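You operate a simulated robot arm through the tools that you are given. There is no shell and no other tool. Be economical: measure what you need, move in short steps, check, and stop when the job is done.

Carry out the task below with a simulated robot arm. There is one attempt and no reset: what you move stays moved.

TASK
Take the green collar lens and put it on top of the teal carton. Put the green extension ring on the bed top away on the blue ring mat. Push the right bed drawer shut. Shut the top blue-grey drawer. Take the bowl-shaped black barrel and put it on the middle shelf of the wash bench. Put the purple carton on the top of the long bench away on the high shelf of the camera table. Any order will do. Set down upright: green collar lens.

Only the result counts: the job must be done as asked and must still hold three seconds after the hand-in. Knocking over, shifting, dropping, spilling or breaking anything else fails it.

THE ROBOT
A 7-joint arm with a two-finger parallel gripper on a trunk, on a base that drives. Base frame: it is fixed to the floor where the robot stands at the start and does not move with it; the origin is under the middle of the robot, x ahead of it, y to its left, z up; the surface under the hand at the start is at about z = 0.8. Lengths are in m, angles in rad, forces in N, time in s.
Its first joint turns from -2.897 to 2.897 rad. Places, roughly: blue ring mat [-1.2, -0.6, 0.8]; bowl-shaped black barrel (9x9x5 cm) [-1.5, -2.8, 1.6]; green collar lens (7x9x13 cm) [0.7, 0, 0.9]; green extension ring [-6, 0, 0.5]; high shelf of the camera table (15x94 cm) [-2.02, -0.84, 1.26]; middle shelf of the wash bench [-3.8, -2.6, 0.5]; purple carton (10x8x6 cm) [0.2, -1.4, 0.8]; right bed drawer [-5.8, 0.3, 0.1]; teal carton (13x10x6 cm) [0.5, -0.2, 0.8]; top blue-grey drawer [-1.3, -2.4, 0.7]. Payload 3.43 kg.
The TCP is the grasp point between the finger pads, 0.03 m short of the fingertips. In the tool frame z runs along the fingers and y along their closing line. The gripper opens to 0.094 m. The fingers are 0.028 m wide and 0.01 m thick; the gripper's body (0.05 by 0.096 m) begins 0.055 m behind the TCP.
Orientation is that of the tool frame in the base frame, as [roll, pitch, yaw] about the fixed x, y, z axes, in that order (R = Rz(yaw) Ry(pitch) Rx(roll)). With the fingers straight down and closing along the base's y, the tool's x points along the base's -x, its y along +y and its z along -z.

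THE INTERFACE
- The arm moves only by the tool drive_tool. Its argument "motion" is a list of rows, each a list of 7 numbers: the shift along the tool's x, y, z in m, then the turn, a rotation vector about the tool's x, y, z in rad, then the closure, from 0 (fully open) to 1 (shut). In form: [[tx, ty, tz, wx, wy, wz, hand], ...]. A call has 1 to 10 rows; each row is the pose to reach, as a shift and turn from the pose commanded when the call began, along the tool's axes at that moment. A row lasts 0.2 s, in which the tool goes at most 0.05 m and 0.15 rad; a call with a longer step from one row to the next is refused whole, and so is a gripper value outside its range. Where a pose cannot be reached the arm comes as near as it can. A force on the tool above 40 N (or 10 N above the force at the start of the call, whichever is more), or a blocked arm, ends the call early, and 0.2 s more pass. The fingers move at their own pace (about 0.045 m/s each) and stop on an object; they squeeze with about 20 N. The grip force told is the motor's: it shows also when the fingers shut on nothing. Time passes only in rows, and 0.2 s behind the last, so rows that repeat a pose let the fingers close. The reply holds the time, the measured pose of the TCP, the force on the tool along the base axes, the opening and the grip force, in the units named above and with some noise, with the torque about the TCP (base axes, N m) and any sound that the robot's microphone picked up.
- Cameras (640 x 400 px; columns grow to the right, rows downward): "scene" is now at [0.4667, 0.1363, 1.0558]; the picture's right is [-0.86, -0.50, 0.00], its down [-0.01, 0.02, -1.00] and it looks along [0.50, -0.86, -0.02] (base axes); focal length 214 px, centre (320, 200). "wrist" rides on the gripper at [0.076, 0.014, -0.103] in the tool frame; the picture's right is [-0.18, 0.98, 0.00], its down [-0.75, -0.14, -0.64] and it looks along [-0.63, -0.12, 0.77] (tool axes); focal length 243 px, centre (320, 200). There is no depth. A picture from a camera that has moved, and an enlarged one, comes with that camera's place and axes in the base frame and with its lens.
- get_image(camera): a new picture of that camera. The clock stands still meanwhile.
- raise_lower(by): slides the trunk up (or, below 0, down) by that many m; the arm and the scene camera ride with it, the base frame stays. It gives what a move gives, with no picture.
- roll_base(legs): drives the robot by 1 to 6 legs, each [ahead, left, turn to the left] in m, m and rad, along the robot's own axes; the way and the turn of a leg run together, so that a leg with both is an arc; at most 1.5 m and 3.142 rad a leg. The arm and the cameras ride along, it lands a little off, and it stops where it bumps. It gives what a move gives.
- aim_head(pan, tilt): turns the head with the scene camera to pan (to the left, within 1.798 rad either way) and tilt (down, from -0.506 to 1.204), counted from straight ahead of the robot. It gives what a move gives.
- zoom(camera, box): a new picture of the part [left, top, right, bottom] of that camera's present view, enlarged. The clock stands still meanwhile.
- hand_in(): hands the job in; it is judged then, once.

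Work in short steps. Places have to be worked out from the pictures, the camera data and where the tool is seen: move nearer, look again, correct. Check each grasp and each placing, and mend what went wrong. You have 165 turns and 108 pictures in all, those below and enlarged ones among them. Open the gripper and draw the arm clear of the work before you hand the job in, unless the task says otherwise; then end with one line.

The tools are called as name(argument=value, ...) on one line, values as JSON. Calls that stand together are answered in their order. drive_tool: Moves the arm, as the interface text tells. Its arguments: {"type":"object","properties":{"motion":{"type":"array"}},"required":["motion"]} The other tools are called the same way: raise_lower (by) slides the trunk up or down; roll_base (legs) drives the base; aim_head (pan, tilt) turns the head that bears the scene camera; get_image (camera) takes a picture; zoom (camera, box) takes an enlarged picture of a part of a camera's view; hand_in () hands the job in.

At the start:

```text
t: 0.0
ee_pos: [0.6983, 0.0161, 1.1843]
tool_rot: [3.114, -0.021, -3.139]
force: [-0.7, 0.7, 0.1]
ft_torque: [0.01, 0.02, 0.01]
grip_width: 0.0936
gripper_force: 0.1
trunk travel left (down, up): [-0.099, 0.391]
robot x, y, heading: [0.0024, 0.0001, 0.001]
head pan, tilt: [-1.045, 0.021]
```

scene: 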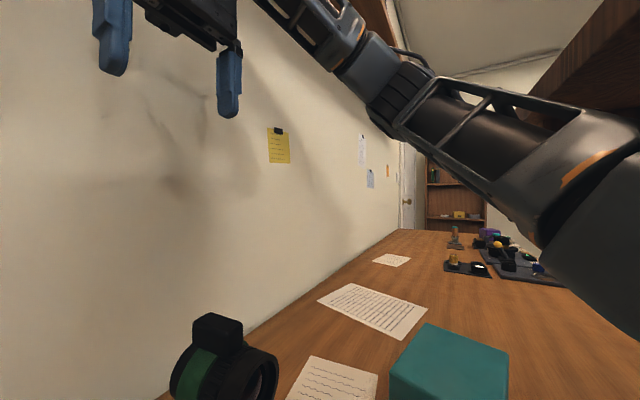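
wrist: 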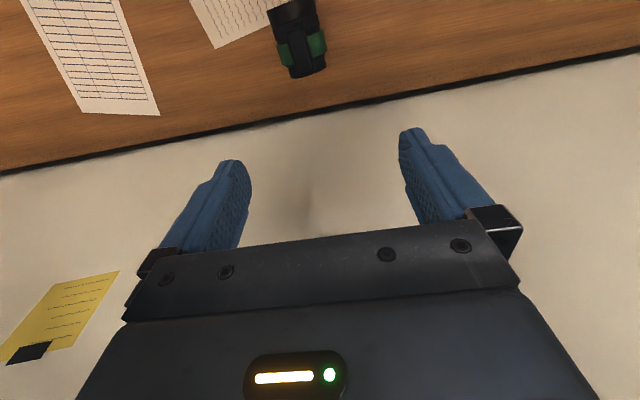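

I'll look at the lens and the teal carton with the head tilted down.

aim_head(pan=-0.4, tilt=0.7)

get_image(camera="scene")

```text
t: 1.1
ee_pos: [0.7002, 0.014, 1.1824]
tool_rot: [3.108, -0.025, -3.141]
force: [0.2, 0.1, -0.1]
ft_torque: [-0.02, 0.0, -0.02]
grip_width: 0.0939
gripper_force: 0.0
trunk travel left (down, up): [-0.099, 0.391]
robot x, y, heading: [0.0051, -0.0016, -0.001]
head pan, tilt: [-0.4, 0.7]
```

```text
105 pictures are left
camera scene: at [0.4995, 0.1815, 0.9939], right [-0.39, -0.92, 0.0], down [-0.59, 0.25, -0.77], along [0.7, -0.3, -0.64], focal length 214 px, centre (320, 200)
```

scene: 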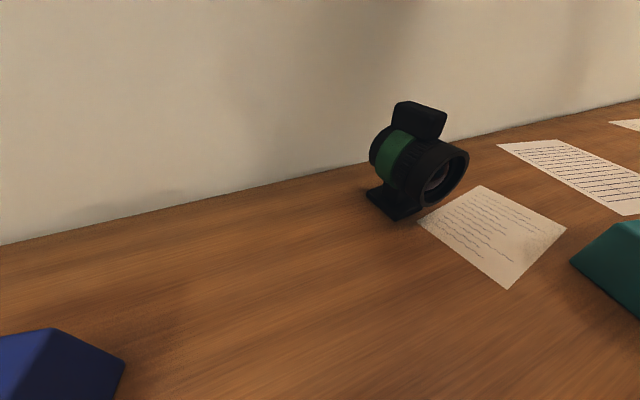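

The lens foot is near (0.66, 0.0). I'll zoom in on it in both views to read its orientation.

zoom(camera="wrist", box=[220, 0, 380, 100])

zoom(camera="scene", box=[340, 80, 500, 240])

```text
4.00 times, centred on (300, 50) of wrist
camera zoom: at [0.6255, 0.0253, 1.287], right [0.18, 0.98, 0.03], down [0.77, -0.16, 0.62], along [0.61, -0.09, -0.78], focal length 970 px, centre (400, 800)
```

zoom: 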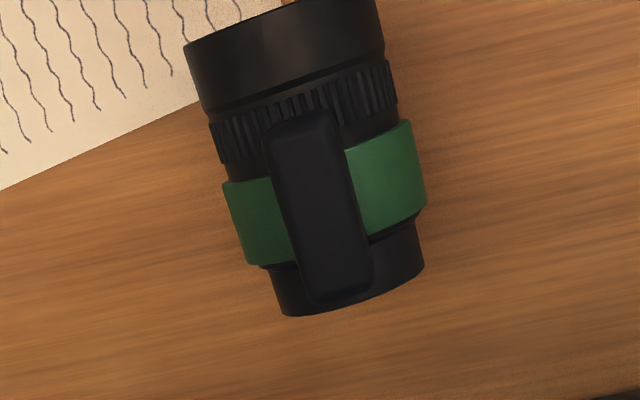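

```text
2.50 times, centred on (420, 160) of scene
camera zoom: at [0.4995, 0.1815, 0.9939], right [-0.39, -0.92, 0.0], down [-0.59, 0.25, -0.77], along [0.7, -0.3, -0.64], focal length 536 px, centre (70, 300)
```

zoom: 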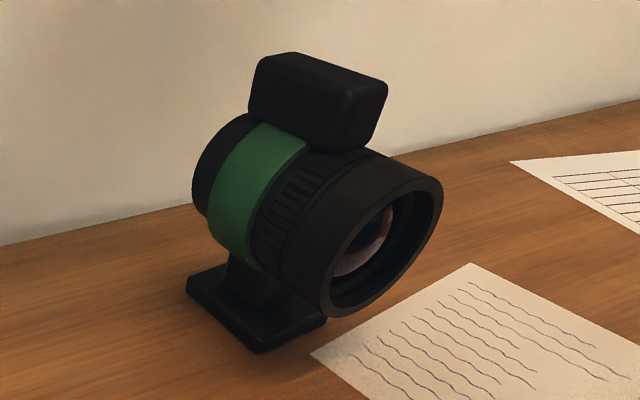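

The knob is on top at about (0.664, 0.002), roughly z 0.903–0.928, with its long side along x. Next I'll look at the teal carton.

aim_head(pan=-0.9, tilt=0.75)

get_image(camera="scene")

```text
t: 2.0
ee_pos: [0.6992, 0.0133, 1.1827]
tool_rot: [3.112, -0.025, -3.14]
force: [-0.1, 0.3, -0.5]
ft_torque: [0.03, 0.01, 0.0]
grip_width: 0.0939
gripper_force: 0.0
trunk travel left (down, up): [-0.099, 0.391]
robot x, y, heading: [-0.0003, 0.0008, 0.004]
head pan, tilt: [-0.901, 0.75]
```

```text
102 pictures are left
camera scene: at [0.4728, 0.1497, 0.9896], right [-0.78, -0.62, 0.0], down [-0.42, 0.53, -0.73], along [0.45, -0.57, -0.68], focal length 214 px, centre (320, 200)
```

scene: 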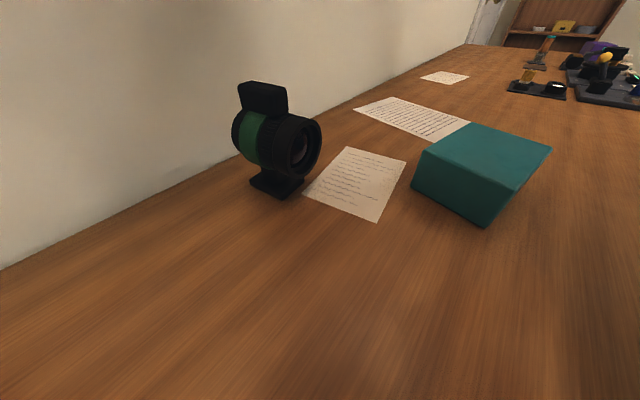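

The teal carton top is centred near (0.455, −0.15) at z≈0.86, which is inside the minimum reach. I'll back up 0.2 m so both spots are reachable.

roll_base(legs=[[-0.2, 0, 0]])

get_image(camera="wrist")

get_image(camera="scene")

```text
t: 3.6
ee_pos: [0.4984, 0.0149, 1.182]
tool_rot: [3.11, -0.024, -3.141]
force: [0.1, -0.7, -0.1]
ft_torque: [-0.02, 0.04, 0.01]
grip_width: 0.0942
gripper_force: 0.0
trunk travel left (down, up): [-0.099, 0.391]
robot x, y, heading: [-0.1962, -0.0012, -0.0]
head pan, tilt: [-0.901, 0.75]
```

```text
101 pictures are left
camera wrist: at [0.4244, 0.0256, 1.287], right [0.18, 0.98, 0.03], down [0.77, -0.16, 0.62], along [0.61, -0.09, -0.78], focal length 243 px, centre (320, 200)
```

wrist: 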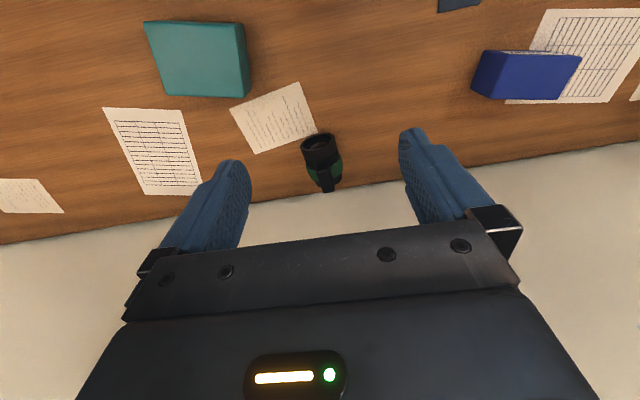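

```text
100 pictures are left
camera scene: at [0.2716, 0.1499, 0.9896], right [-0.78, -0.62, 0.0], down [-0.42, 0.53, -0.73], along [0.45, -0.57, -0.68], focal length 214 px, centre (320, 200)
```

scene: 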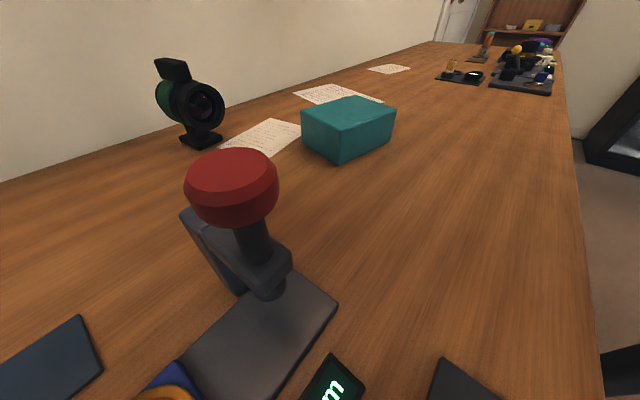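

The wrist view agrees: carton centre (0.456, −0.153), knob (0.662, 0.003). I'll move over the knob, level the tool and come partway down.

drive_tool(motion=[[-0.045, -0.003, 0, 0.03, -0.024, 0, 0], [-0.09, -0.006, 0, 0.03, -0.024, 0, 0], [-0.13, -0.009, 0, 0.03, -0.024, 0, 0], [-0.165, -0.012, 0.02, 0.03, -0.024, 0, 0], [-0.165, -0.012, 0.06, 0.03, -0.024, 0, 0], [-0.165, -0.012, 0.1, 0.03, -0.024, 0, 0], [-0.165, -0.012, 0.1, 0.03, -0.024, 0, 0]])

get_image(camera="wrist")

get_image(camera="scene")

```text
t: 5.2
ee_pos: [0.6607, 0.0062, 1.0781]
tool_rot: [3.141, 0.001, -3.139]
force: [-0.2, 1.1, 0.2]
ft_torque: [0.03, 0.01, -0.01]
grip_width: 0.094
gripper_force: 0.0
trunk travel left (down, up): [-0.099, 0.391]
robot x, y, heading: [-0.2014, 0.0006, -0.001]
head pan, tilt: [-0.901, 0.75]
```

```text
99 pictures are left
camera wrist: at [0.5844, 0.0206, 1.1805], right [0.18, 0.98, 0.0], down [0.75, -0.14, 0.64], along [0.63, -0.12, -0.77], focal length 243 px, centre (320, 200)
```

wrist: 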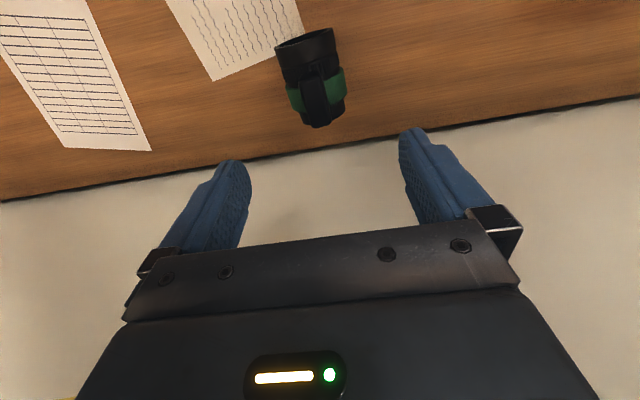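

```text
98 pictures are left
camera scene: at [0.2716, 0.15, 0.9896], right [-0.78, -0.62, 0.0], down [-0.42, 0.53, -0.73], along [0.45, -0.57, -0.68], focal length 214 px, centre (320, 200)
```

scene: 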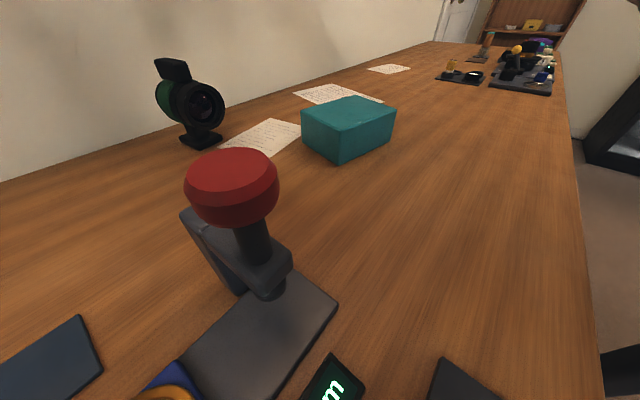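

Tool is over the knob. I'll come down to TCP z≈0.937, then check.

drive_tool(motion=[[0.002, -0.002, 0.045, 0, 0, 0, 0], [0.002, -0.003, 0.09, 0, 0, 0, 0], [0.002, -0.003, 0.12, 0, 0, 0, 0], [0.002, -0.003, 0.141, 0, 0, 0, 0], [0.002, -0.003, 0.141, 0, 0, 0, 0]])

aim_head(pan=-0.4, tilt=0.4)

get_image(camera="scene")

```text
t: 6.4
ee_pos: [0.6621, 0.0042, 0.9364]
tool_rot: [3.14, 0.001, -3.139]
force: [0.1, 0.2, 0.0]
ft_torque: [0.0, -0.02, -0.03]
grip_width: 0.094
gripper_force: 0.0
trunk travel left (down, up): [-0.099, 0.391]
robot x, y, heading: [-0.2018, -0.0017, 0.001]
head pan, tilt: [-0.901, 0.75]
```

```text
t: 7.3
ee_pos: [0.6597, 0.0035, 0.9375]
tool_rot: [3.141, 0.001, -3.139]
force: [-0.4, 0.1, 0.7]
ft_torque: [-0.04, 0.02, 0.02]
grip_width: 0.094
gripper_force: 0.1
trunk travel left (down, up): [-0.099, 0.391]
robot x, y, heading: [-0.2004, 0.0055, 0.001]
head pan, tilt: [-0.4, 0.4]
```

```text
97 pictures are left
camera scene: at [0.3054, 0.1788, 1.0206], right [-0.39, -0.92, 0.0], down [-0.36, 0.15, -0.92], along [0.85, -0.36, -0.39], focal length 214 px, centre (320, 200)
```

scene: 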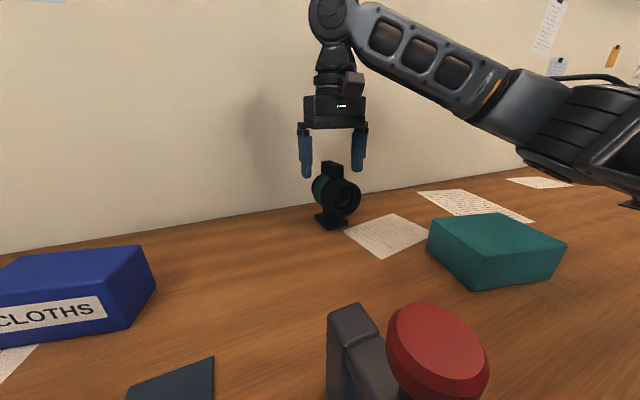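

The fingertips straddle the knob down to its base. Closing.

drive_tool(motion=[[0, 0, 0, 0, 0, 0, 0.5], [0, 0, 0, 0, 0, 0, 1], [0, 0, 0, 0, 0, 0, 1], [0, 0, 0, 0, 0, 0, 1], [0, 0, 0, 0, 0, 0, 1], [0, 0, 0, 0, 0, 0, 1]])

zoom(camera="scene", box=[260, 80, 420, 240])

```text
t: 8.7
ee_pos: [0.66, 0.0031, 0.9369]
tool_rot: [3.14, 0.0, -3.14]
force: [-1.1, -1.1, 1.3]
ft_torque: [-0.1, 0.09, 0.04]
grip_width: 0.0237
gripper_force: 19.7
trunk travel left (down, up): [-0.099, 0.391]
robot x, y, heading: [-0.2015, -0.0015, 0.004]
head pan, tilt: [-0.4, 0.4]
```

```text
2.50 times, centred on (340, 160) of scene
camera zoom: at [0.3055, 0.1788, 1.0207], right [-0.39, -0.92, 0.0], down [-0.36, 0.15, -0.92], along [0.85, -0.36, -0.39], focal length 536 px, centre (270, 300)
```

zoom: 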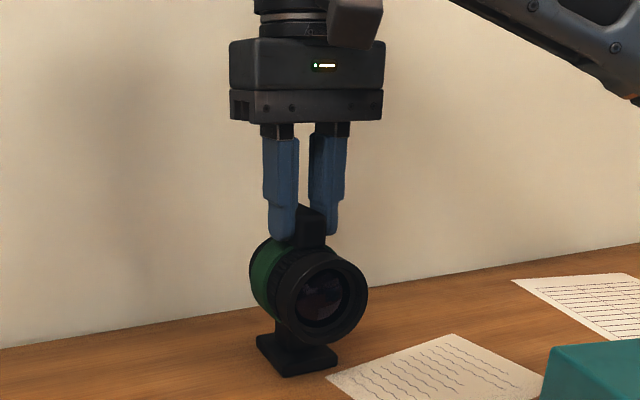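

Gripped at 2.4 cm. I'll lift 0.11 m.

drive_tool(motion=[[0, 0, -0.02, 0, 0, 0, 1], [0, 0, -0.05, 0, 0, 0, 1], [0, 0, -0.08, 0, 0, 0, 1], [0, 0, -0.11, 0, 0, 0, 1], [0, 0, -0.11, 0, 0, 0, 1]])

zoom(camera="scene", box=[240, 0, 440, 240])

```text
t: 9.9
ee_pos: [0.6597, 0.0028, 1.0463]
tool_rot: [3.141, 0.0, -3.139]
force: [0.0, 0.1, -3.9]
ft_torque: [0.0, -0.02, 0.01]
grip_width: 0.0237
gripper_force: 20.1
trunk travel left (down, up): [-0.099, 0.391]
robot x, y, heading: [-0.2003, 0.0004, -0.002]
head pan, tilt: [-0.4, 0.4]
```

```text
1.67 times, centred on (340, 120) of scene
camera zoom: at [0.3056, 0.1788, 1.0206], right [-0.39, -0.92, 0.0], down [-0.36, 0.15, -0.92], along [0.85, -0.36, -0.39], focal length 358 px, centre (287, 333)
```

zoom: 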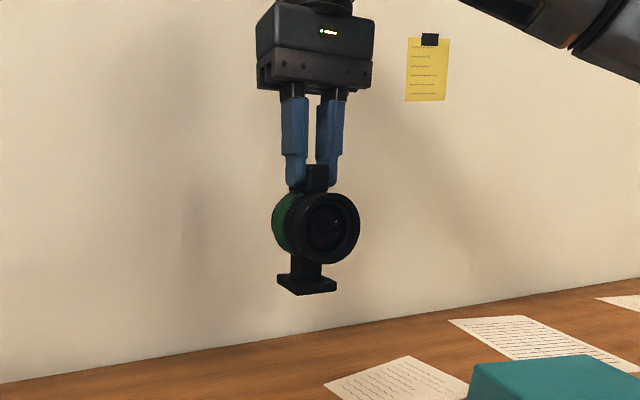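

Held, weighing about 0.4 kg. I'll move over the carton centre.

drive_tool(motion=[[0.034, -0.026, 0, 0, 0, 0, 1], [0.068, -0.052, 0, 0, 0, 0, 1], [0.102, -0.078, 0, 0, 0, 0, 1], [0.136, -0.104, 0, 0, 0, 0, 1], [0.17, -0.13, 0, 0, 0, 0, 1], [0.204, -0.156, 0, 0, 0, 0, 1], [0.204, -0.156, 0, 0, 0, 0, 1]])

aim_head(pan=-0.9, tilt=0.5)

get_image(camera="scene")

```text
t: 11.5
ee_pos: [0.4545, -0.1526, 1.046]
tool_rot: [3.14, 0.001, -3.138]
force: [-0.5, -0.1, -4.6]
ft_torque: [-0.01, 0.02, 0.0]
grip_width: 0.0237
gripper_force: 20.0
trunk travel left (down, up): [-0.099, 0.391]
robot x, y, heading: [-0.2007, 0.0002, 0.004]
head pan, tilt: [-0.4, 0.4]
```

```text
t: 12.4
ee_pos: [0.4563, -0.153, 1.0473]
tool_rot: [3.14, 0.0, -3.139]
force: [-0.3, -0.2, -3.9]
ft_torque: [0.01, 0.01, 0.0]
grip_width: 0.0238
gripper_force: 20.1
trunk travel left (down, up): [-0.099, 0.391]
robot x, y, heading: [-0.206, 0.0002, -0.006]
head pan, tilt: [-0.901, 0.499]
```

```text
94 pictures are left
camera scene: at [0.2768, 0.1436, 1.0115], right [-0.78, -0.62, 0.0], down [-0.3, 0.37, -0.88], along [0.55, -0.69, -0.48], focal length 214 px, centre (320, 200)
```

scene: 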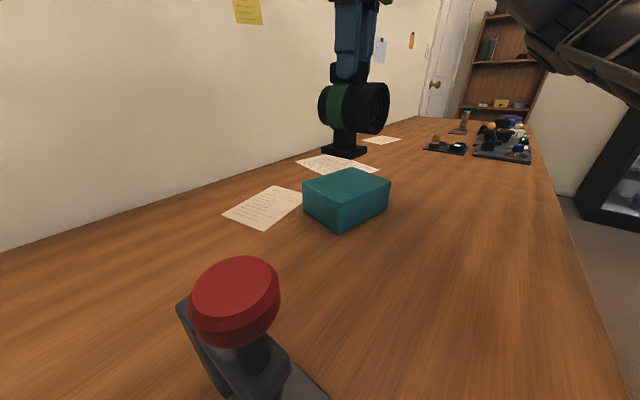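

It is right above the carton. Lowering until contact, expected near TCP z 0.997.

drive_tool(motion=[[0, 0, 0.025, 0, 0, 0, 1], [0, 0, 0.04, 0, 0, 0, 1], [0, 0, 0.045, 0, 0, 0, 1], [0, 0, 0.048, 0, 0, 0, 1], [0, 0, 0.05, 0, 0, 0, 1], [0, 0, 0.05, 0, 0, 0, 1]])

zoom(camera="scene", box=[260, 60, 440, 240])

```text
t: 13.8
ee_pos: [0.4554, -0.1521, 0.9968]
tool_rot: [-3.141, -0.002, -3.14]
force: [-1.2, 0.4, -1.3]
ft_torque: [-0.08, 0.06, -0.02]
grip_width: 0.0238
gripper_force: 19.8
trunk travel left (down, up): [-0.099, 0.391]
robot x, y, heading: [-0.1998, -0.0016, 0.001]
head pan, tilt: [-0.901, 0.499]
```

```text
2.22 times, centred on (350, 150) of scene
camera zoom: at [0.2767, 0.1435, 1.0116], right [-0.78, -0.62, 0.0], down [-0.3, 0.38, -0.88], along [0.55, -0.69, -0.48], focal length 477 px, centre (253, 311)
```

zoom: 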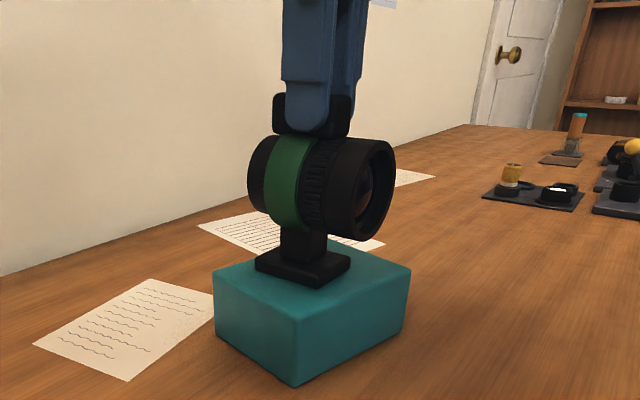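

The lens is touching the carton. One more millimetre, then open and rise.

drive_tool(motion=[[0, 0, 0.0015, 0, 0, 0, 1], [0, 0, 0.0015, 0, 0, 0, 0.6], [0, 0, 0.0015, 0, 0, 0, 0.4], [0, 0, 0.0015, 0, 0, 0, 0.4], [0, 0, -0.02, 0, 0, 0, 0.4], [0, 0, -0.06, 0, 0, 0, 0.4], [0, 0, -0.1, 0, 0, 0, 0.4], [0, 0, -0.14, 0, 0, 0, 0.4]])

zoom(camera="scene", box=[260, 60, 440, 240])

```text
t: 15.8
ee_pos: [0.4637, -0.16, 1.1138]
tool_rot: [3.043, -0.024, -3.117]
force: [0.1, -0.9, 0.4]
ft_torque: [0.04, 0.02, 0.01]
grip_width: 0.0564
gripper_force: 0.0
trunk travel left (down, up): [-0.099, 0.391]
robot x, y, heading: [-0.1987, 0.0007, -0.0]
head pan, tilt: [-0.901, 0.499]
stopped in row 8: the arm was blocked; the commanded pose is now the measured one
```

```text
2.22 times, centred on (350, 150) of scene
camera zoom: at [0.2767, 0.1435, 1.0116], right [-0.78, -0.62, 0.0], down [-0.3, 0.37, -0.88], along [0.55, -0.69, -0.48], focal length 477 px, centre (253, 311)
```

zoom: 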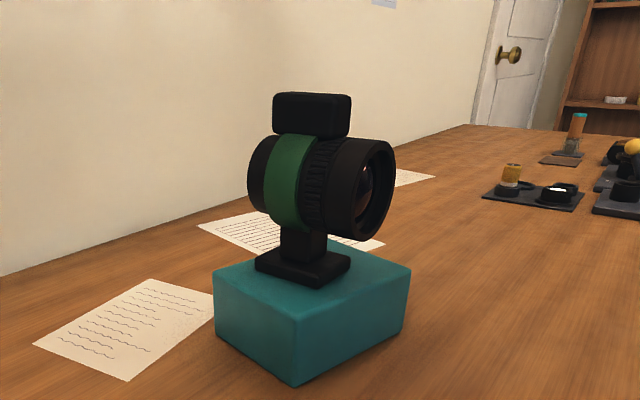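

The lens stands upright on the carton. I'll raise the trunk so the arm clears, then back away from the bench and survey the room.

raise_lower(by=0.12)

roll_base(legs=[[-0.35, 0, 0]])

aim_head(pan=-1.2, tilt=0.35)

get_image(camera="scene")

```text
t: 17.3
ee_pos: [0.4631, -0.1584, 1.2339]
tool_rot: [3.041, -0.024, -3.115]
force: [0.1, 0.4, 0.2]
ft_torque: [0.01, 0.01, -0.01]
grip_width: 0.0564
gripper_force: 0.0
trunk travel left (down, up): [-0.219, 0.271]
robot x, y, heading: [-0.2028, -0.0013, 0.001]
head pan, tilt: [-0.901, 0.499]
```

```text
t: 19.6
ee_pos: [0.1145, -0.1578, 1.2346]
tool_rot: [3.044, -0.023, -3.113]
force: [-0.9, -0.1, -0.2]
ft_torque: [-0.04, -0.01, -0.02]
grip_width: 0.0566
gripper_force: 0.2
trunk travel left (down, up): [-0.219, 0.271]
robot x, y, heading: [-0.5526, -0.0024, 0.007]
head pan, tilt: [-0.901, 0.499]
```

```text
t: 20.4
ee_pos: [0.1144, -0.1589, 1.2338]
tool_rot: [3.042, -0.023, -3.115]
force: [0.0, 0.8, 0.3]
ft_torque: [0.04, 0.04, 0.02]
grip_width: 0.0566
gripper_force: 0.1
trunk travel left (down, up): [-0.219, 0.271]
robot x, y, heading: [-0.5551, 0.0011, 0.0]
head pan, tilt: [-1.201, 0.351]
```

```text
91 pictures are left
camera scene: at [-0.0954, 0.1288, 1.1452], right [-0.93, -0.37, 0.0], down [-0.13, 0.32, -0.94], along [0.34, -0.87, -0.34], focal length 214 px, centre (320, 200)
```

scene: 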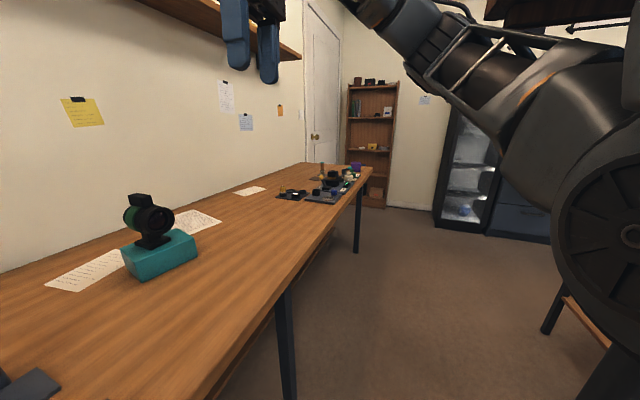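

Next the purple carton: zoom on the cluttered end of the bench before driving over.

zoom(camera="scene", box=[260, 140, 380, 215])

aim_head(pan=-1.79, tilt=0.4)

get_image(camera="scene")

```text
5.33 times, centred on (320, 178) of scene
camera zoom: at [-0.0954, 0.1288, 1.1452], right [-0.93, -0.37, 0.0], down [-0.13, 0.32, -0.94], along [0.34, -0.87, -0.34], focal length 1144 px, centre (320, 320)
```

zoom: 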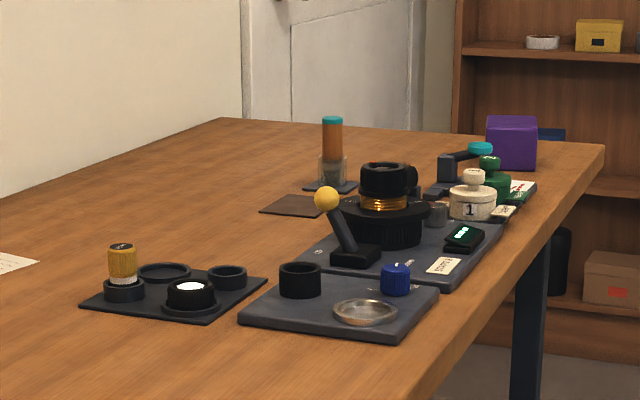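

```text
t: 21.4
ee_pos: [0.1141, -0.158, 1.233]
tool_rot: [3.043, -0.024, -3.113]
force: [0.5, 0.6, -0.5]
ft_torque: [-0.05, 0.03, -0.05]
grip_width: 0.0563
gripper_force: 0.0
trunk travel left (down, up): [-0.219, 0.271]
robot x, y, heading: [-0.5494, -0.0013, 0.007]
head pan, tilt: [-1.791, 0.4]
```

```text
89 pictures are left
camera scene: at [-0.1493, 0.1249, 1.1407], right [-0.98, 0.21, 0.0], down [0.08, 0.38, -0.92], along [-0.2, -0.9, -0.39], focal length 214 px, centre (320, 200)
```

scene: 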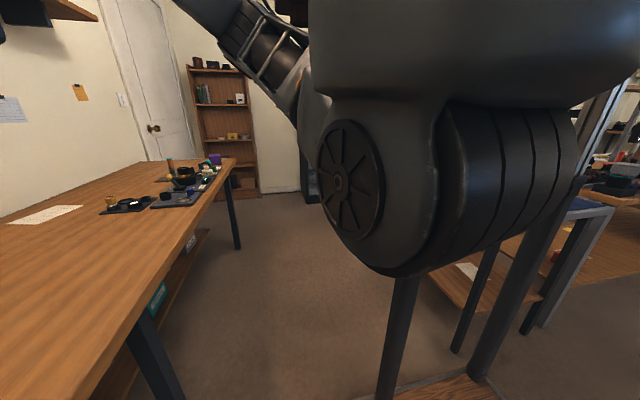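

There's furniture close on my right-rear; I'll look down at the floor to judge clearance.

aim_head(pan=-1.6, tilt=1.0)

get_image(camera="scene")

```text
t: 22.4
ee_pos: [0.1144, -0.1583, 1.2348]
tool_rot: [3.041, -0.025, -3.115]
force: [0.4, 0.4, 0.5]
ft_torque: [0.01, 0.01, -0.03]
grip_width: 0.0566
gripper_force: 0.0
trunk travel left (down, up): [-0.219, 0.271]
robot x, y, heading: [-0.5489, 0.0007, 0.008]
head pan, tilt: [-1.6, 1.0]
```

```text
88 pictures are left
camera scene: at [-0.1313, 0.1458, 1.0905], right [-1.0, 0.03, 0.0], down [0.02, 0.84, -0.54], along [-0.01, -0.54, -0.84], focal length 214 px, centre (320, 200)
```

scene: 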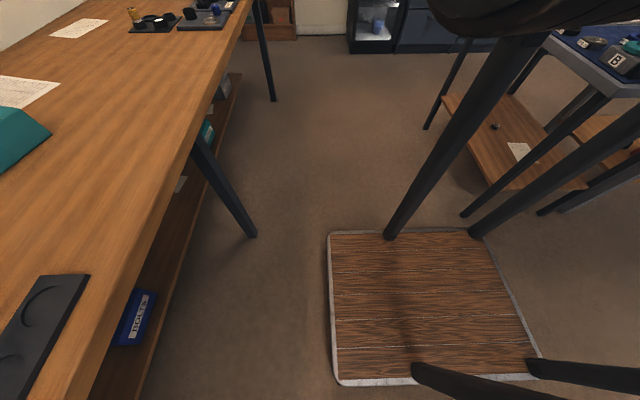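

The plank with posts is the robot's own base (about ±0.37 by ±0.33 m), and the camera table starts at x≈−1.0. I'll move forward 0.05 and slide right 1.35 m along the aisle.

roll_base(legs=[[0.05, 0, 0], [0, -1.35, 0]])

aim_head(pan=-0.3, tilt=0.6)

get_image(camera="scene")

get_image(camera="wrist")

```text
t: 29.7
ee_pos: [0.1881, -1.5034, 1.2338]
tool_rot: [3.042, -0.026, -3.09]
force: [-0.5, 0.0, -0.2]
ft_torque: [-0.01, -0.03, 0.02]
grip_width: 0.0565
gripper_force: 0.0
trunk travel left (down, up): [-0.219, 0.271]
robot x, y, heading: [-0.4753, -1.3599, 0.027]
head pan, tilt: [-1.6, 1.0]
```

```text
t: 31.2
ee_pos: [0.1886, -1.5056, 1.234]
tool_rot: [3.043, -0.027, -3.09]
force: [0.9, 1.2, 0.5]
ft_torque: [-0.02, 0.02, 0.01]
grip_width: 0.0563
gripper_force: 0.0
trunk travel left (down, up): [-0.219, 0.271]
robot x, y, heading: [-0.4759, -1.364, 0.019]
head pan, tilt: [-0.3, 0.6]
```

```text
87 pictures are left
camera scene: at [0.0219, -1.16, 1.1224], right [-0.27, -0.96, 0.0], down [-0.54, 0.15, -0.82], along [0.79, -0.22, -0.57], focal length 214 px, centre (320, 200)
```

scene: 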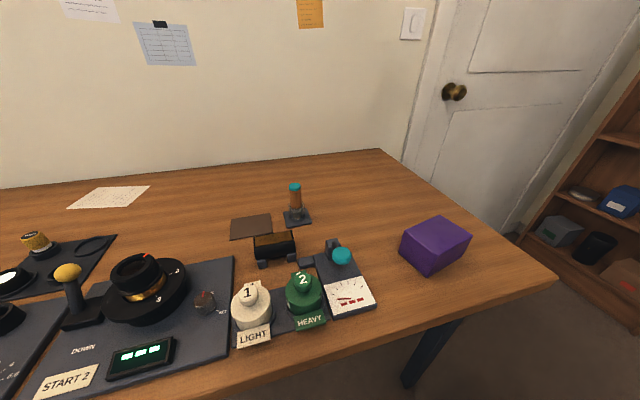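

```text
86 pictures are left
camera wrist: at [0.1142, -1.5042, 1.3387], right [0.14, 0.99, 0.09], down [0.78, -0.17, 0.61], along [0.61, -0.01, -0.79], focal length 243 px, centre (320, 200)
```

wrist: 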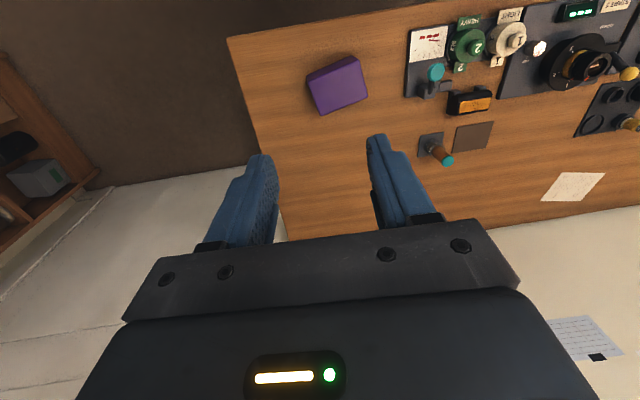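

The purple carton is near (0.23, −1.43), with its short side turned about 0.2 rad off x. I'll move above it and level the hand, opening fully.

drive_tool(motion=[[-0.02, 0.03, 0.0, 0.05, -0.013, 0.03, 0], [-0.042, 0.06, 0.0, 0.098, -0.026, 0.05, 0], [-0.042, 0.075, 0.02, 0.098, -0.026, 0.05, 0], [-0.042, 0.075, 0.06, 0.098, -0.026, 0.05, 0], [-0.042, 0.075, 0.06, 0.098, -0.026, 0.05, 0]])

drive_tool(motion=[[0, 0, 0, 0, 0, 0.14, 0], [0, 0, 0, 0, 0, 0.28, 0], [0, 0, 0, 0, 0, 0.42, 0], [0, 0, 0, 0, 0, 0.56, 0], [0, 0, 0, 0, 0, 0.7, 0], [0, 0, 0, 0, 0, 0.84, 0], [0, 0, 0, 0, 0, 0.98, 0], [0, 0, 0, 0, 0, 1.12, 0], [0, 0, 0, 0, 0, 1.25, 0], [0, 0, 0, 0, 0, 1.36, 0]])

get_image(camera="wrist")

zoom(camera="scene", box=[360, 180, 520, 300])

```text
t: 32.4
ee_pos: [0.2248, -1.4213, 1.1808]
tool_rot: [3.139, 0.0, 3.14]
force: [-0.7, 0.1, 0.2]
ft_torque: [-0.02, 0.02, -0.04]
grip_width: 0.0939
gripper_force: 0.1
trunk travel left (down, up): [-0.219, 0.271]
robot x, y, heading: [-0.4739, -1.3601, 0.029]
head pan, tilt: [-0.3, 0.6]
```

```text
t: 34.6
ee_pos: [0.2245, -1.4222, 1.1799]
tool_rot: [-3.141, -0.003, 1.778]
force: [0.2, 0.6, -0.2]
ft_torque: [-0.05, -0.01, 0.0]
grip_width: 0.094
gripper_force: 0.1
trunk travel left (down, up): [-0.219, 0.271]
robot x, y, heading: [-0.4786, -1.364, 0.027]
head pan, tilt: [-0.3, 0.6]
```

```text
85 pictures are left
camera wrist: at [0.2227, -1.3445, 1.2829], right [1.0, 0.02, 0.0], down [0.02, -0.77, 0.64], along [0.01, -0.64, -0.77], focal length 243 px, centre (320, 200)
```

wrist: 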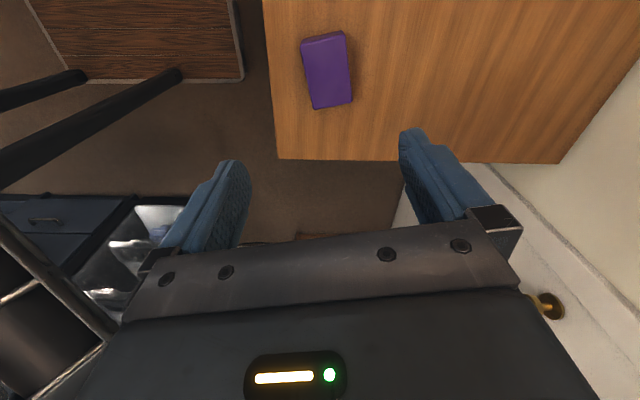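

```text
3.33 times, centred on (440, 240) of scene
camera zoom: at [0.0219, -1.1599, 1.1225], right [-0.27, -0.96, 0.0], down [-0.54, 0.15, -0.82], along [0.79, -0.22, -0.57], focal length 715 px, centre (-80, 67)
```

zoom: 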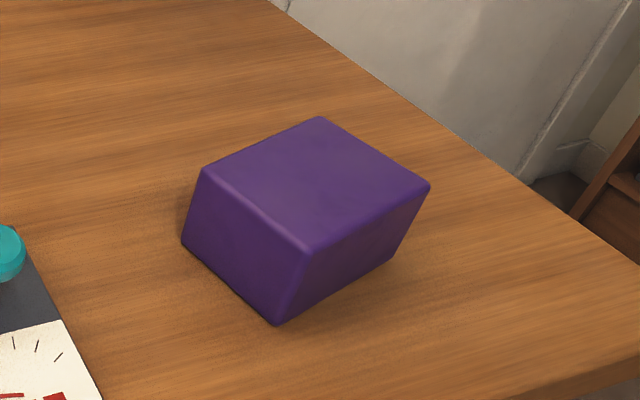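

The refined carton centre is (0.236, −1.441), and the finger line already matches its short side. I'll centre and descend to just above it.

drive_tool(motion=[[-0.02, 0.0075, 0.03, 0, 0, 0, 0], [-0.02, 0.0075, 0.08, 0, 0, 0, 0], [-0.02, 0.0075, 0.13, 0, 0, 0, 0], [-0.02, 0.0075, 0.18, 0, 0, 0, 0], [-0.02, 0.0075, 0.22, 0, 0, 0, 0], [-0.02, 0.0075, 0.22, 0, 0, 0, 0]])

get_image(camera="scene")

get_image(camera="wrist")

```text
t: 36.0
ee_pos: [0.2359, -1.4397, 0.96]
tool_rot: [-3.141, -0.002, 1.78]
force: [0.2, 0.4, 0.3]
ft_torque: [-0.01, 0.0, 0.02]
grip_width: 0.094
gripper_force: 0.1
trunk travel left (down, up): [-0.219, 0.271]
robot x, y, heading: [-0.4765, -1.3609, 0.028]
head pan, tilt: [-0.3, 0.6]
```

```text
83 pictures are left
camera scene: at [0.0219, -1.1599, 1.1225], right [-0.27, -0.96, 0.0], down [-0.54, 0.15, -0.83], along [0.79, -0.22, -0.56], focal length 214 px, centre (320, 200)
```

scene: 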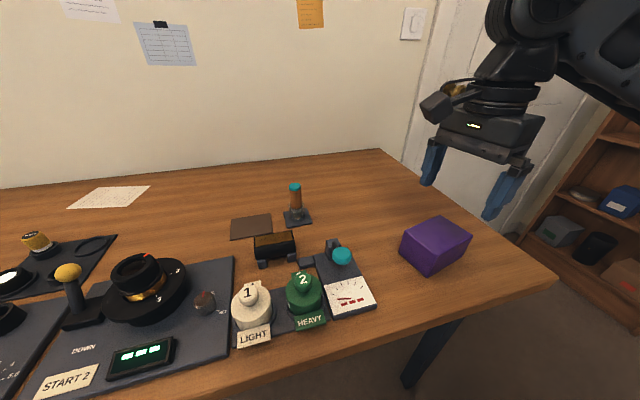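

```text
82 pictures are left
camera wrist: at [0.2337, -1.3625, 1.0628], right [1.0, 0.03, 0.0], down [0.02, -0.77, 0.64], along [0.02, -0.64, -0.77], focal length 243 px, centre (320, 200)
```

wrist: 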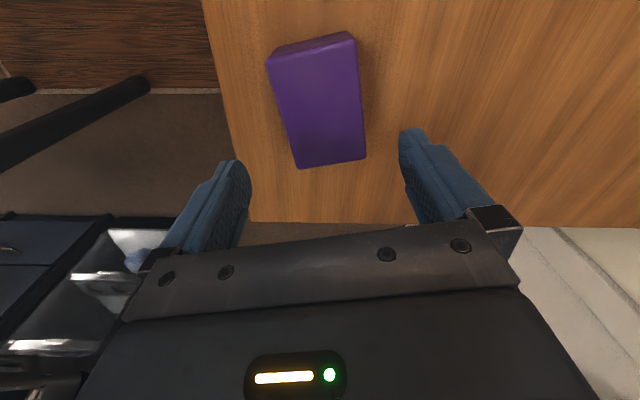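

Alignment is within a few mm. Descend and close.

drive_tool(motion=[[0, 0.003, 0.03, 0, 0, 0, 0], [0, 0.003, 0.065, 0, 0, 0, 0], [0, 0.003, 0.095, 0, 0, 0, 0], [0, 0.003, 0.115, 0, 0, 0, 0], [0, 0.003, 0.115, 0, 0, 0, 0.5], [0, 0.003, 0.115, 0, 0, 0, 1], [0, 0.003, 0.115, 0, 0, 0, 1], [0, 0.003, 0.115, 0, 0, 0, 1]])

get_image(camera="scene")

```text
t: 37.8
ee_pos: [0.2394, -1.4381, 0.8457]
tool_rot: [3.141, -0.003, 1.779]
force: [0.9, -0.2, 0.8]
ft_torque: [0.02, 0.01, 0.01]
grip_width: 0.0741
gripper_force: 19.9
trunk travel left (down, up): [-0.219, 0.271]
robot x, y, heading: [-0.4787, -1.3612, 0.026]
head pan, tilt: [-0.3, 0.6]
```

```text
81 pictures are left
camera scene: at [0.022, -1.1599, 1.1224], right [-0.27, -0.96, 0.0], down [-0.54, 0.15, -0.82], along [0.79, -0.22, -0.57], focal length 214 px, centre (320, 200)
```

scene: 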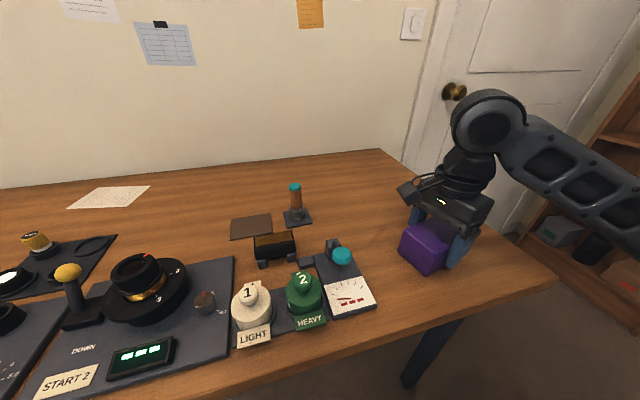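

Gripped. Lift it well clear and turn the head toward the camera table.

drive_tool(motion=[[0, 0, -0.03, 0, 0, 0, 1], [0, 0, -0.07, 0, 0, 0, 1], [0, 0, -0.11, 0, 0, 0, 1], [0, 0, -0.15, 0, 0, 0, 1], [0, 0, -0.19, 0, 0, 0, 1], [0, 0, -0.23, 0, 0, 0, 1], [0, 0, -0.23, 0, 0, 0, 1]])

roll_base(legs=[[-0.05, 0, 0], [0, -0.2, 0]])

aim_head(pan=1.79, tilt=0.25)

get_image(camera="scene")

get_image(camera="wrist")

```text
t: 39.4
ee_pos: [0.2386, -1.437, 1.076]
tool_rot: [-3.141, -0.003, 1.782]
force: [-1.3, -0.8, -0.9]
ft_torque: [-0.03, 0.01, -0.01]
grip_width: 0.0742
gripper_force: 19.9
trunk travel left (down, up): [-0.219, 0.271]
robot x, y, heading: [-0.481, -1.3601, 0.027]
head pan, tilt: [-0.3, 0.6]
```

```text
t: 41.5
ee_pos: [0.1941, -1.6419, 1.0756]
tool_rot: [-3.141, -0.001, 1.78]
force: [-0.8, -0.2, -0.1]
ft_torque: [0.03, 0.01, -0.01]
grip_width: 0.0741
gripper_force: 20.0
trunk travel left (down, up): [-0.219, 0.271]
robot x, y, heading: [-0.5236, -1.5679, 0.027]
head pan, tilt: [-0.3, 0.6]
```

```text
t: 43.5
ee_pos: [0.1952, -1.6428, 1.0756]
tool_rot: [-3.14, -0.002, 1.78]
force: [0.1, -0.2, -0.9]
ft_torque: [-0.02, 0.02, -0.02]
grip_width: 0.0743
gripper_force: 20.0
trunk travel left (down, up): [-0.219, 0.271]
robot x, y, heading: [-0.5241, -1.5644, 0.028]
head pan, tilt: [1.791, 0.25]
```

```text
80 pictures are left
camera scene: at [-0.1307, -1.2493, 1.1547], right [0.97, 0.24, 0.0], down [0.06, -0.24, -0.97], along [-0.23, 0.94, -0.25], focal length 214 px, centre (320, 200)
```

scene: 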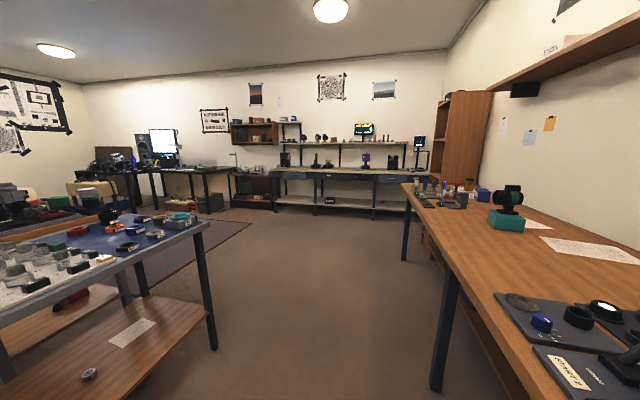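

```text
79 pictures are left
camera wrist: at [0.1917, -1.5646, 1.1791], right [1.0, 0.02, 0.0], down [0.02, -0.77, 0.64], along [0.01, -0.64, -0.77], focal length 243 px, centre (320, 200)
```

wrist: 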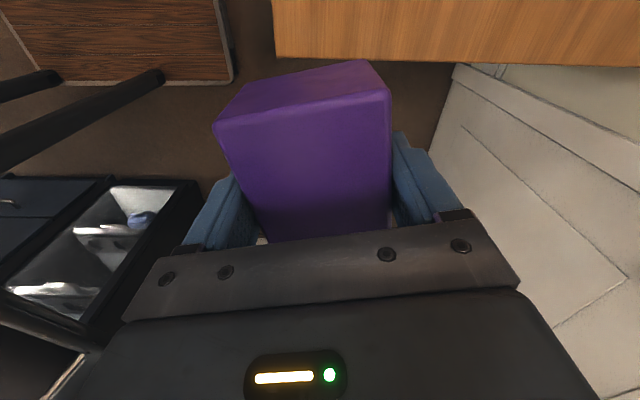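

The carton is secure. I'll turn left to face +y and then view the camera table.

roll_base(legs=[[0, 0, 1.55]])

aim_head(pan=1.2, tilt=0.2)

get_image(camera="scene")

```text
t: 47.7
ee_pos: [-0.4327, -0.8479, 1.0764]
tool_rot: [-3.142, -0.001, -2.953]
force: [-0.1, 0.7, -1.8]
ft_torque: [-0.01, -0.01, 0.01]
grip_width: 0.074
gripper_force: 20.4
trunk travel left (down, up): [-0.219, 0.271]
robot x, y, heading: [-0.5204, -1.5667, 1.579]
head pan, tilt: [1.791, 0.25]
```

```text
t: 48.7
ee_pos: [-0.4343, -0.8496, 1.0766]
tool_rot: [-3.141, -0.001, -2.951]
force: [0.1, 1.1, -1.4]
ft_torque: [0.04, -0.02, 0.02]
grip_width: 0.0741
gripper_force: 19.8
trunk travel left (down, up): [-0.219, 0.271]
robot x, y, heading: [-0.525, -1.5658, 1.576]
head pan, tilt: [1.201, 0.201]
```

```text
78 pictures are left
camera scene: at [-0.8296, -1.1118, 1.1592], right [0.35, 0.94, 0.0], down [0.19, -0.07, -0.98], along [-0.92, 0.35, -0.2], focal length 214 px, centre (320, 200)
```

scene: 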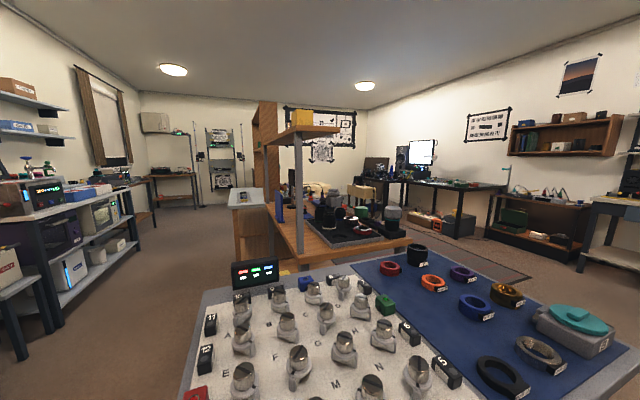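

The high shelf appears on a grey post beyond the near table. Zoom in on it.

zoom(camera="scene", box=[210, 80, 430, 290])

zoom(camera="scene", box=[330, 220, 640, 400])

```text
1.90 times, centred on (320, 185) of scene
camera zoom: at [-0.8296, -1.1118, 1.1592], right [0.35, 0.94, 0.0], down [0.19, -0.07, -0.98], along [-0.92, 0.35, -0.2], focal length 408 px, centre (320, 229)
```

zoom: 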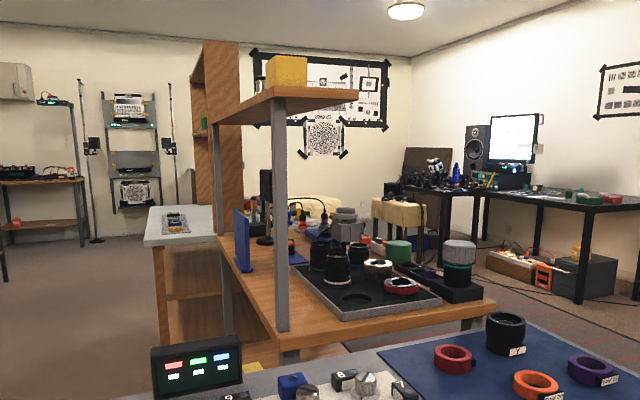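

```text
2.06 times, centred on (485, 310) of scene
camera zoom: at [-0.8296, -1.1118, 1.1592], right [0.35, 0.94, 0.0], down [0.19, -0.07, -0.98], along [-0.92, 0.35, -0.2], focal length 443 px, centre (-21, -27)
```

zoom: 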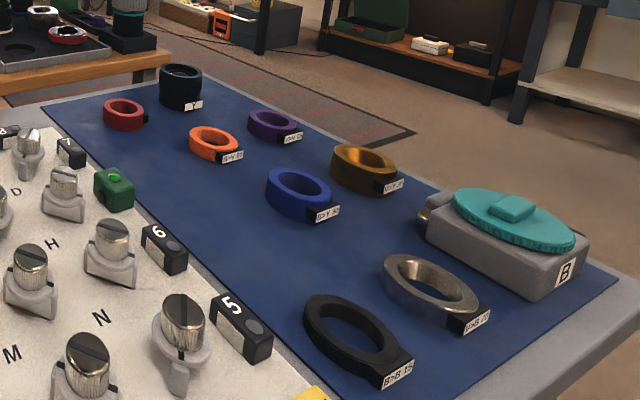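

The shelf runs along x from about −1.55 to −2.49 at y≈−0.84, with a yellow box near its close end. I'll turn to face −x and raise the trunk to look over the aisle and drawer cabinet.

raise_lower(by=0.25)

roll_base(legs=[[0, 0, 1.565]])

aim_head(pan=0.3, tilt=0.5)

get_image(camera="scene")

```text
t: 51.2
ee_pos: [-0.4339, -0.8481, 1.3267]
tool_rot: [3.141, 0.0, -2.95]
force: [0.2, 0.6, -1.5]
ft_torque: [0.02, 0.01, 0.04]
grip_width: 0.074
gripper_force: 20.2
trunk travel left (down, up): [-0.469, 0.021]
robot x, y, heading: [-0.5238, -1.5657, 1.576]
head pan, tilt: [1.201, 0.201]
```

```text
t: 55.5
ee_pos: [-1.2404, -1.4765, 1.3264]
tool_rot: [3.14, -0.003, -1.378]
force: [0.2, 0.2, -1.2]
ft_torque: [0.01, 0.02, 0.03]
grip_width: 0.0741
gripper_force: 19.9
trunk travel left (down, up): [-0.469, 0.021]
robot x, y, heading: [-0.5241, -1.5645, -3.132]
head pan, tilt: [1.201, 0.201]
```

```text
t: 56.7
ee_pos: [-1.2404, -1.477, 1.3263]
tool_rot: [3.142, -0.002, -1.379]
force: [0.6, 0.1, -2.4]
ft_torque: [-0.01, 0.0, -0.02]
grip_width: 0.074
gripper_force: 19.9
trunk travel left (down, up): [-0.469, 0.021]
robot x, y, heading: [-0.5241, -1.5651, -3.133]
head pan, tilt: [0.3, 0.499]
```

```text
75 pictures are left
camera scene: at [-1.0315, -1.812, 1.3816], right [-0.3, 0.95, 0.0], down [0.46, 0.15, -0.88], along [-0.84, -0.27, -0.48], focal length 214 px, centre (320, 200)
```

scene: 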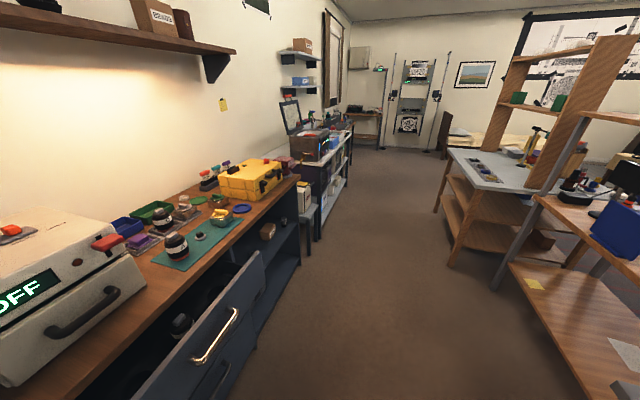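

The lane is clear: open drawer front at y≈−2.24, camera table edge near y≈−0.93. Drive along −x to about x=−1.97, shifting slightly left.

roll_base(legs=[[1.45, 0.1, 0]])

aim_head(pan=-1.5, tilt=0.3)

get_image(camera="scene")

```text
t: 63.9
ee_pos: [-2.6823, -1.5961, 1.3267]
tool_rot: [3.141, -0.002, -1.373]
force: [0.9, 0.3, -1.5]
ft_torque: [0.01, 0.0, 0.0]
grip_width: 0.0744
gripper_force: 20.2
trunk travel left (down, up): [-0.469, 0.021]
robot x, y, heading: [-1.9598, -1.6825, -3.132]
head pan, tilt: [0.3, 0.499]
```

```text
t: 65.7
ee_pos: [-2.6813, -1.5976, 1.3259]
tool_rot: [-3.141, -0.001, -1.373]
force: [0.4, 0.3, -1.4]
ft_torque: [-0.04, -0.01, 0.0]
grip_width: 0.0737
gripper_force: 20.0
trunk travel left (down, up): [-0.469, 0.021]
robot x, y, heading: [-1.9655, -1.6854, -3.128]
head pan, tilt: [-1.499, 0.3]
```

```text
74 pictures are left
camera scene: at [-2.3926, -1.8106, 1.3999], right [1.0, 0.09, 0.0], down [0.03, -0.29, -0.96], along [-0.08, 0.95, -0.3], focal length 214 px, centre (320, 200)
```

scene: 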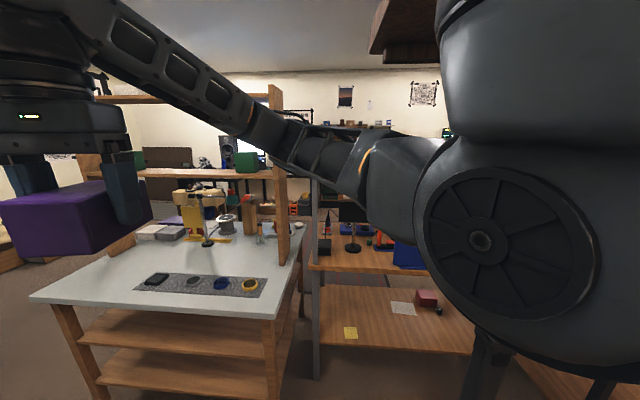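

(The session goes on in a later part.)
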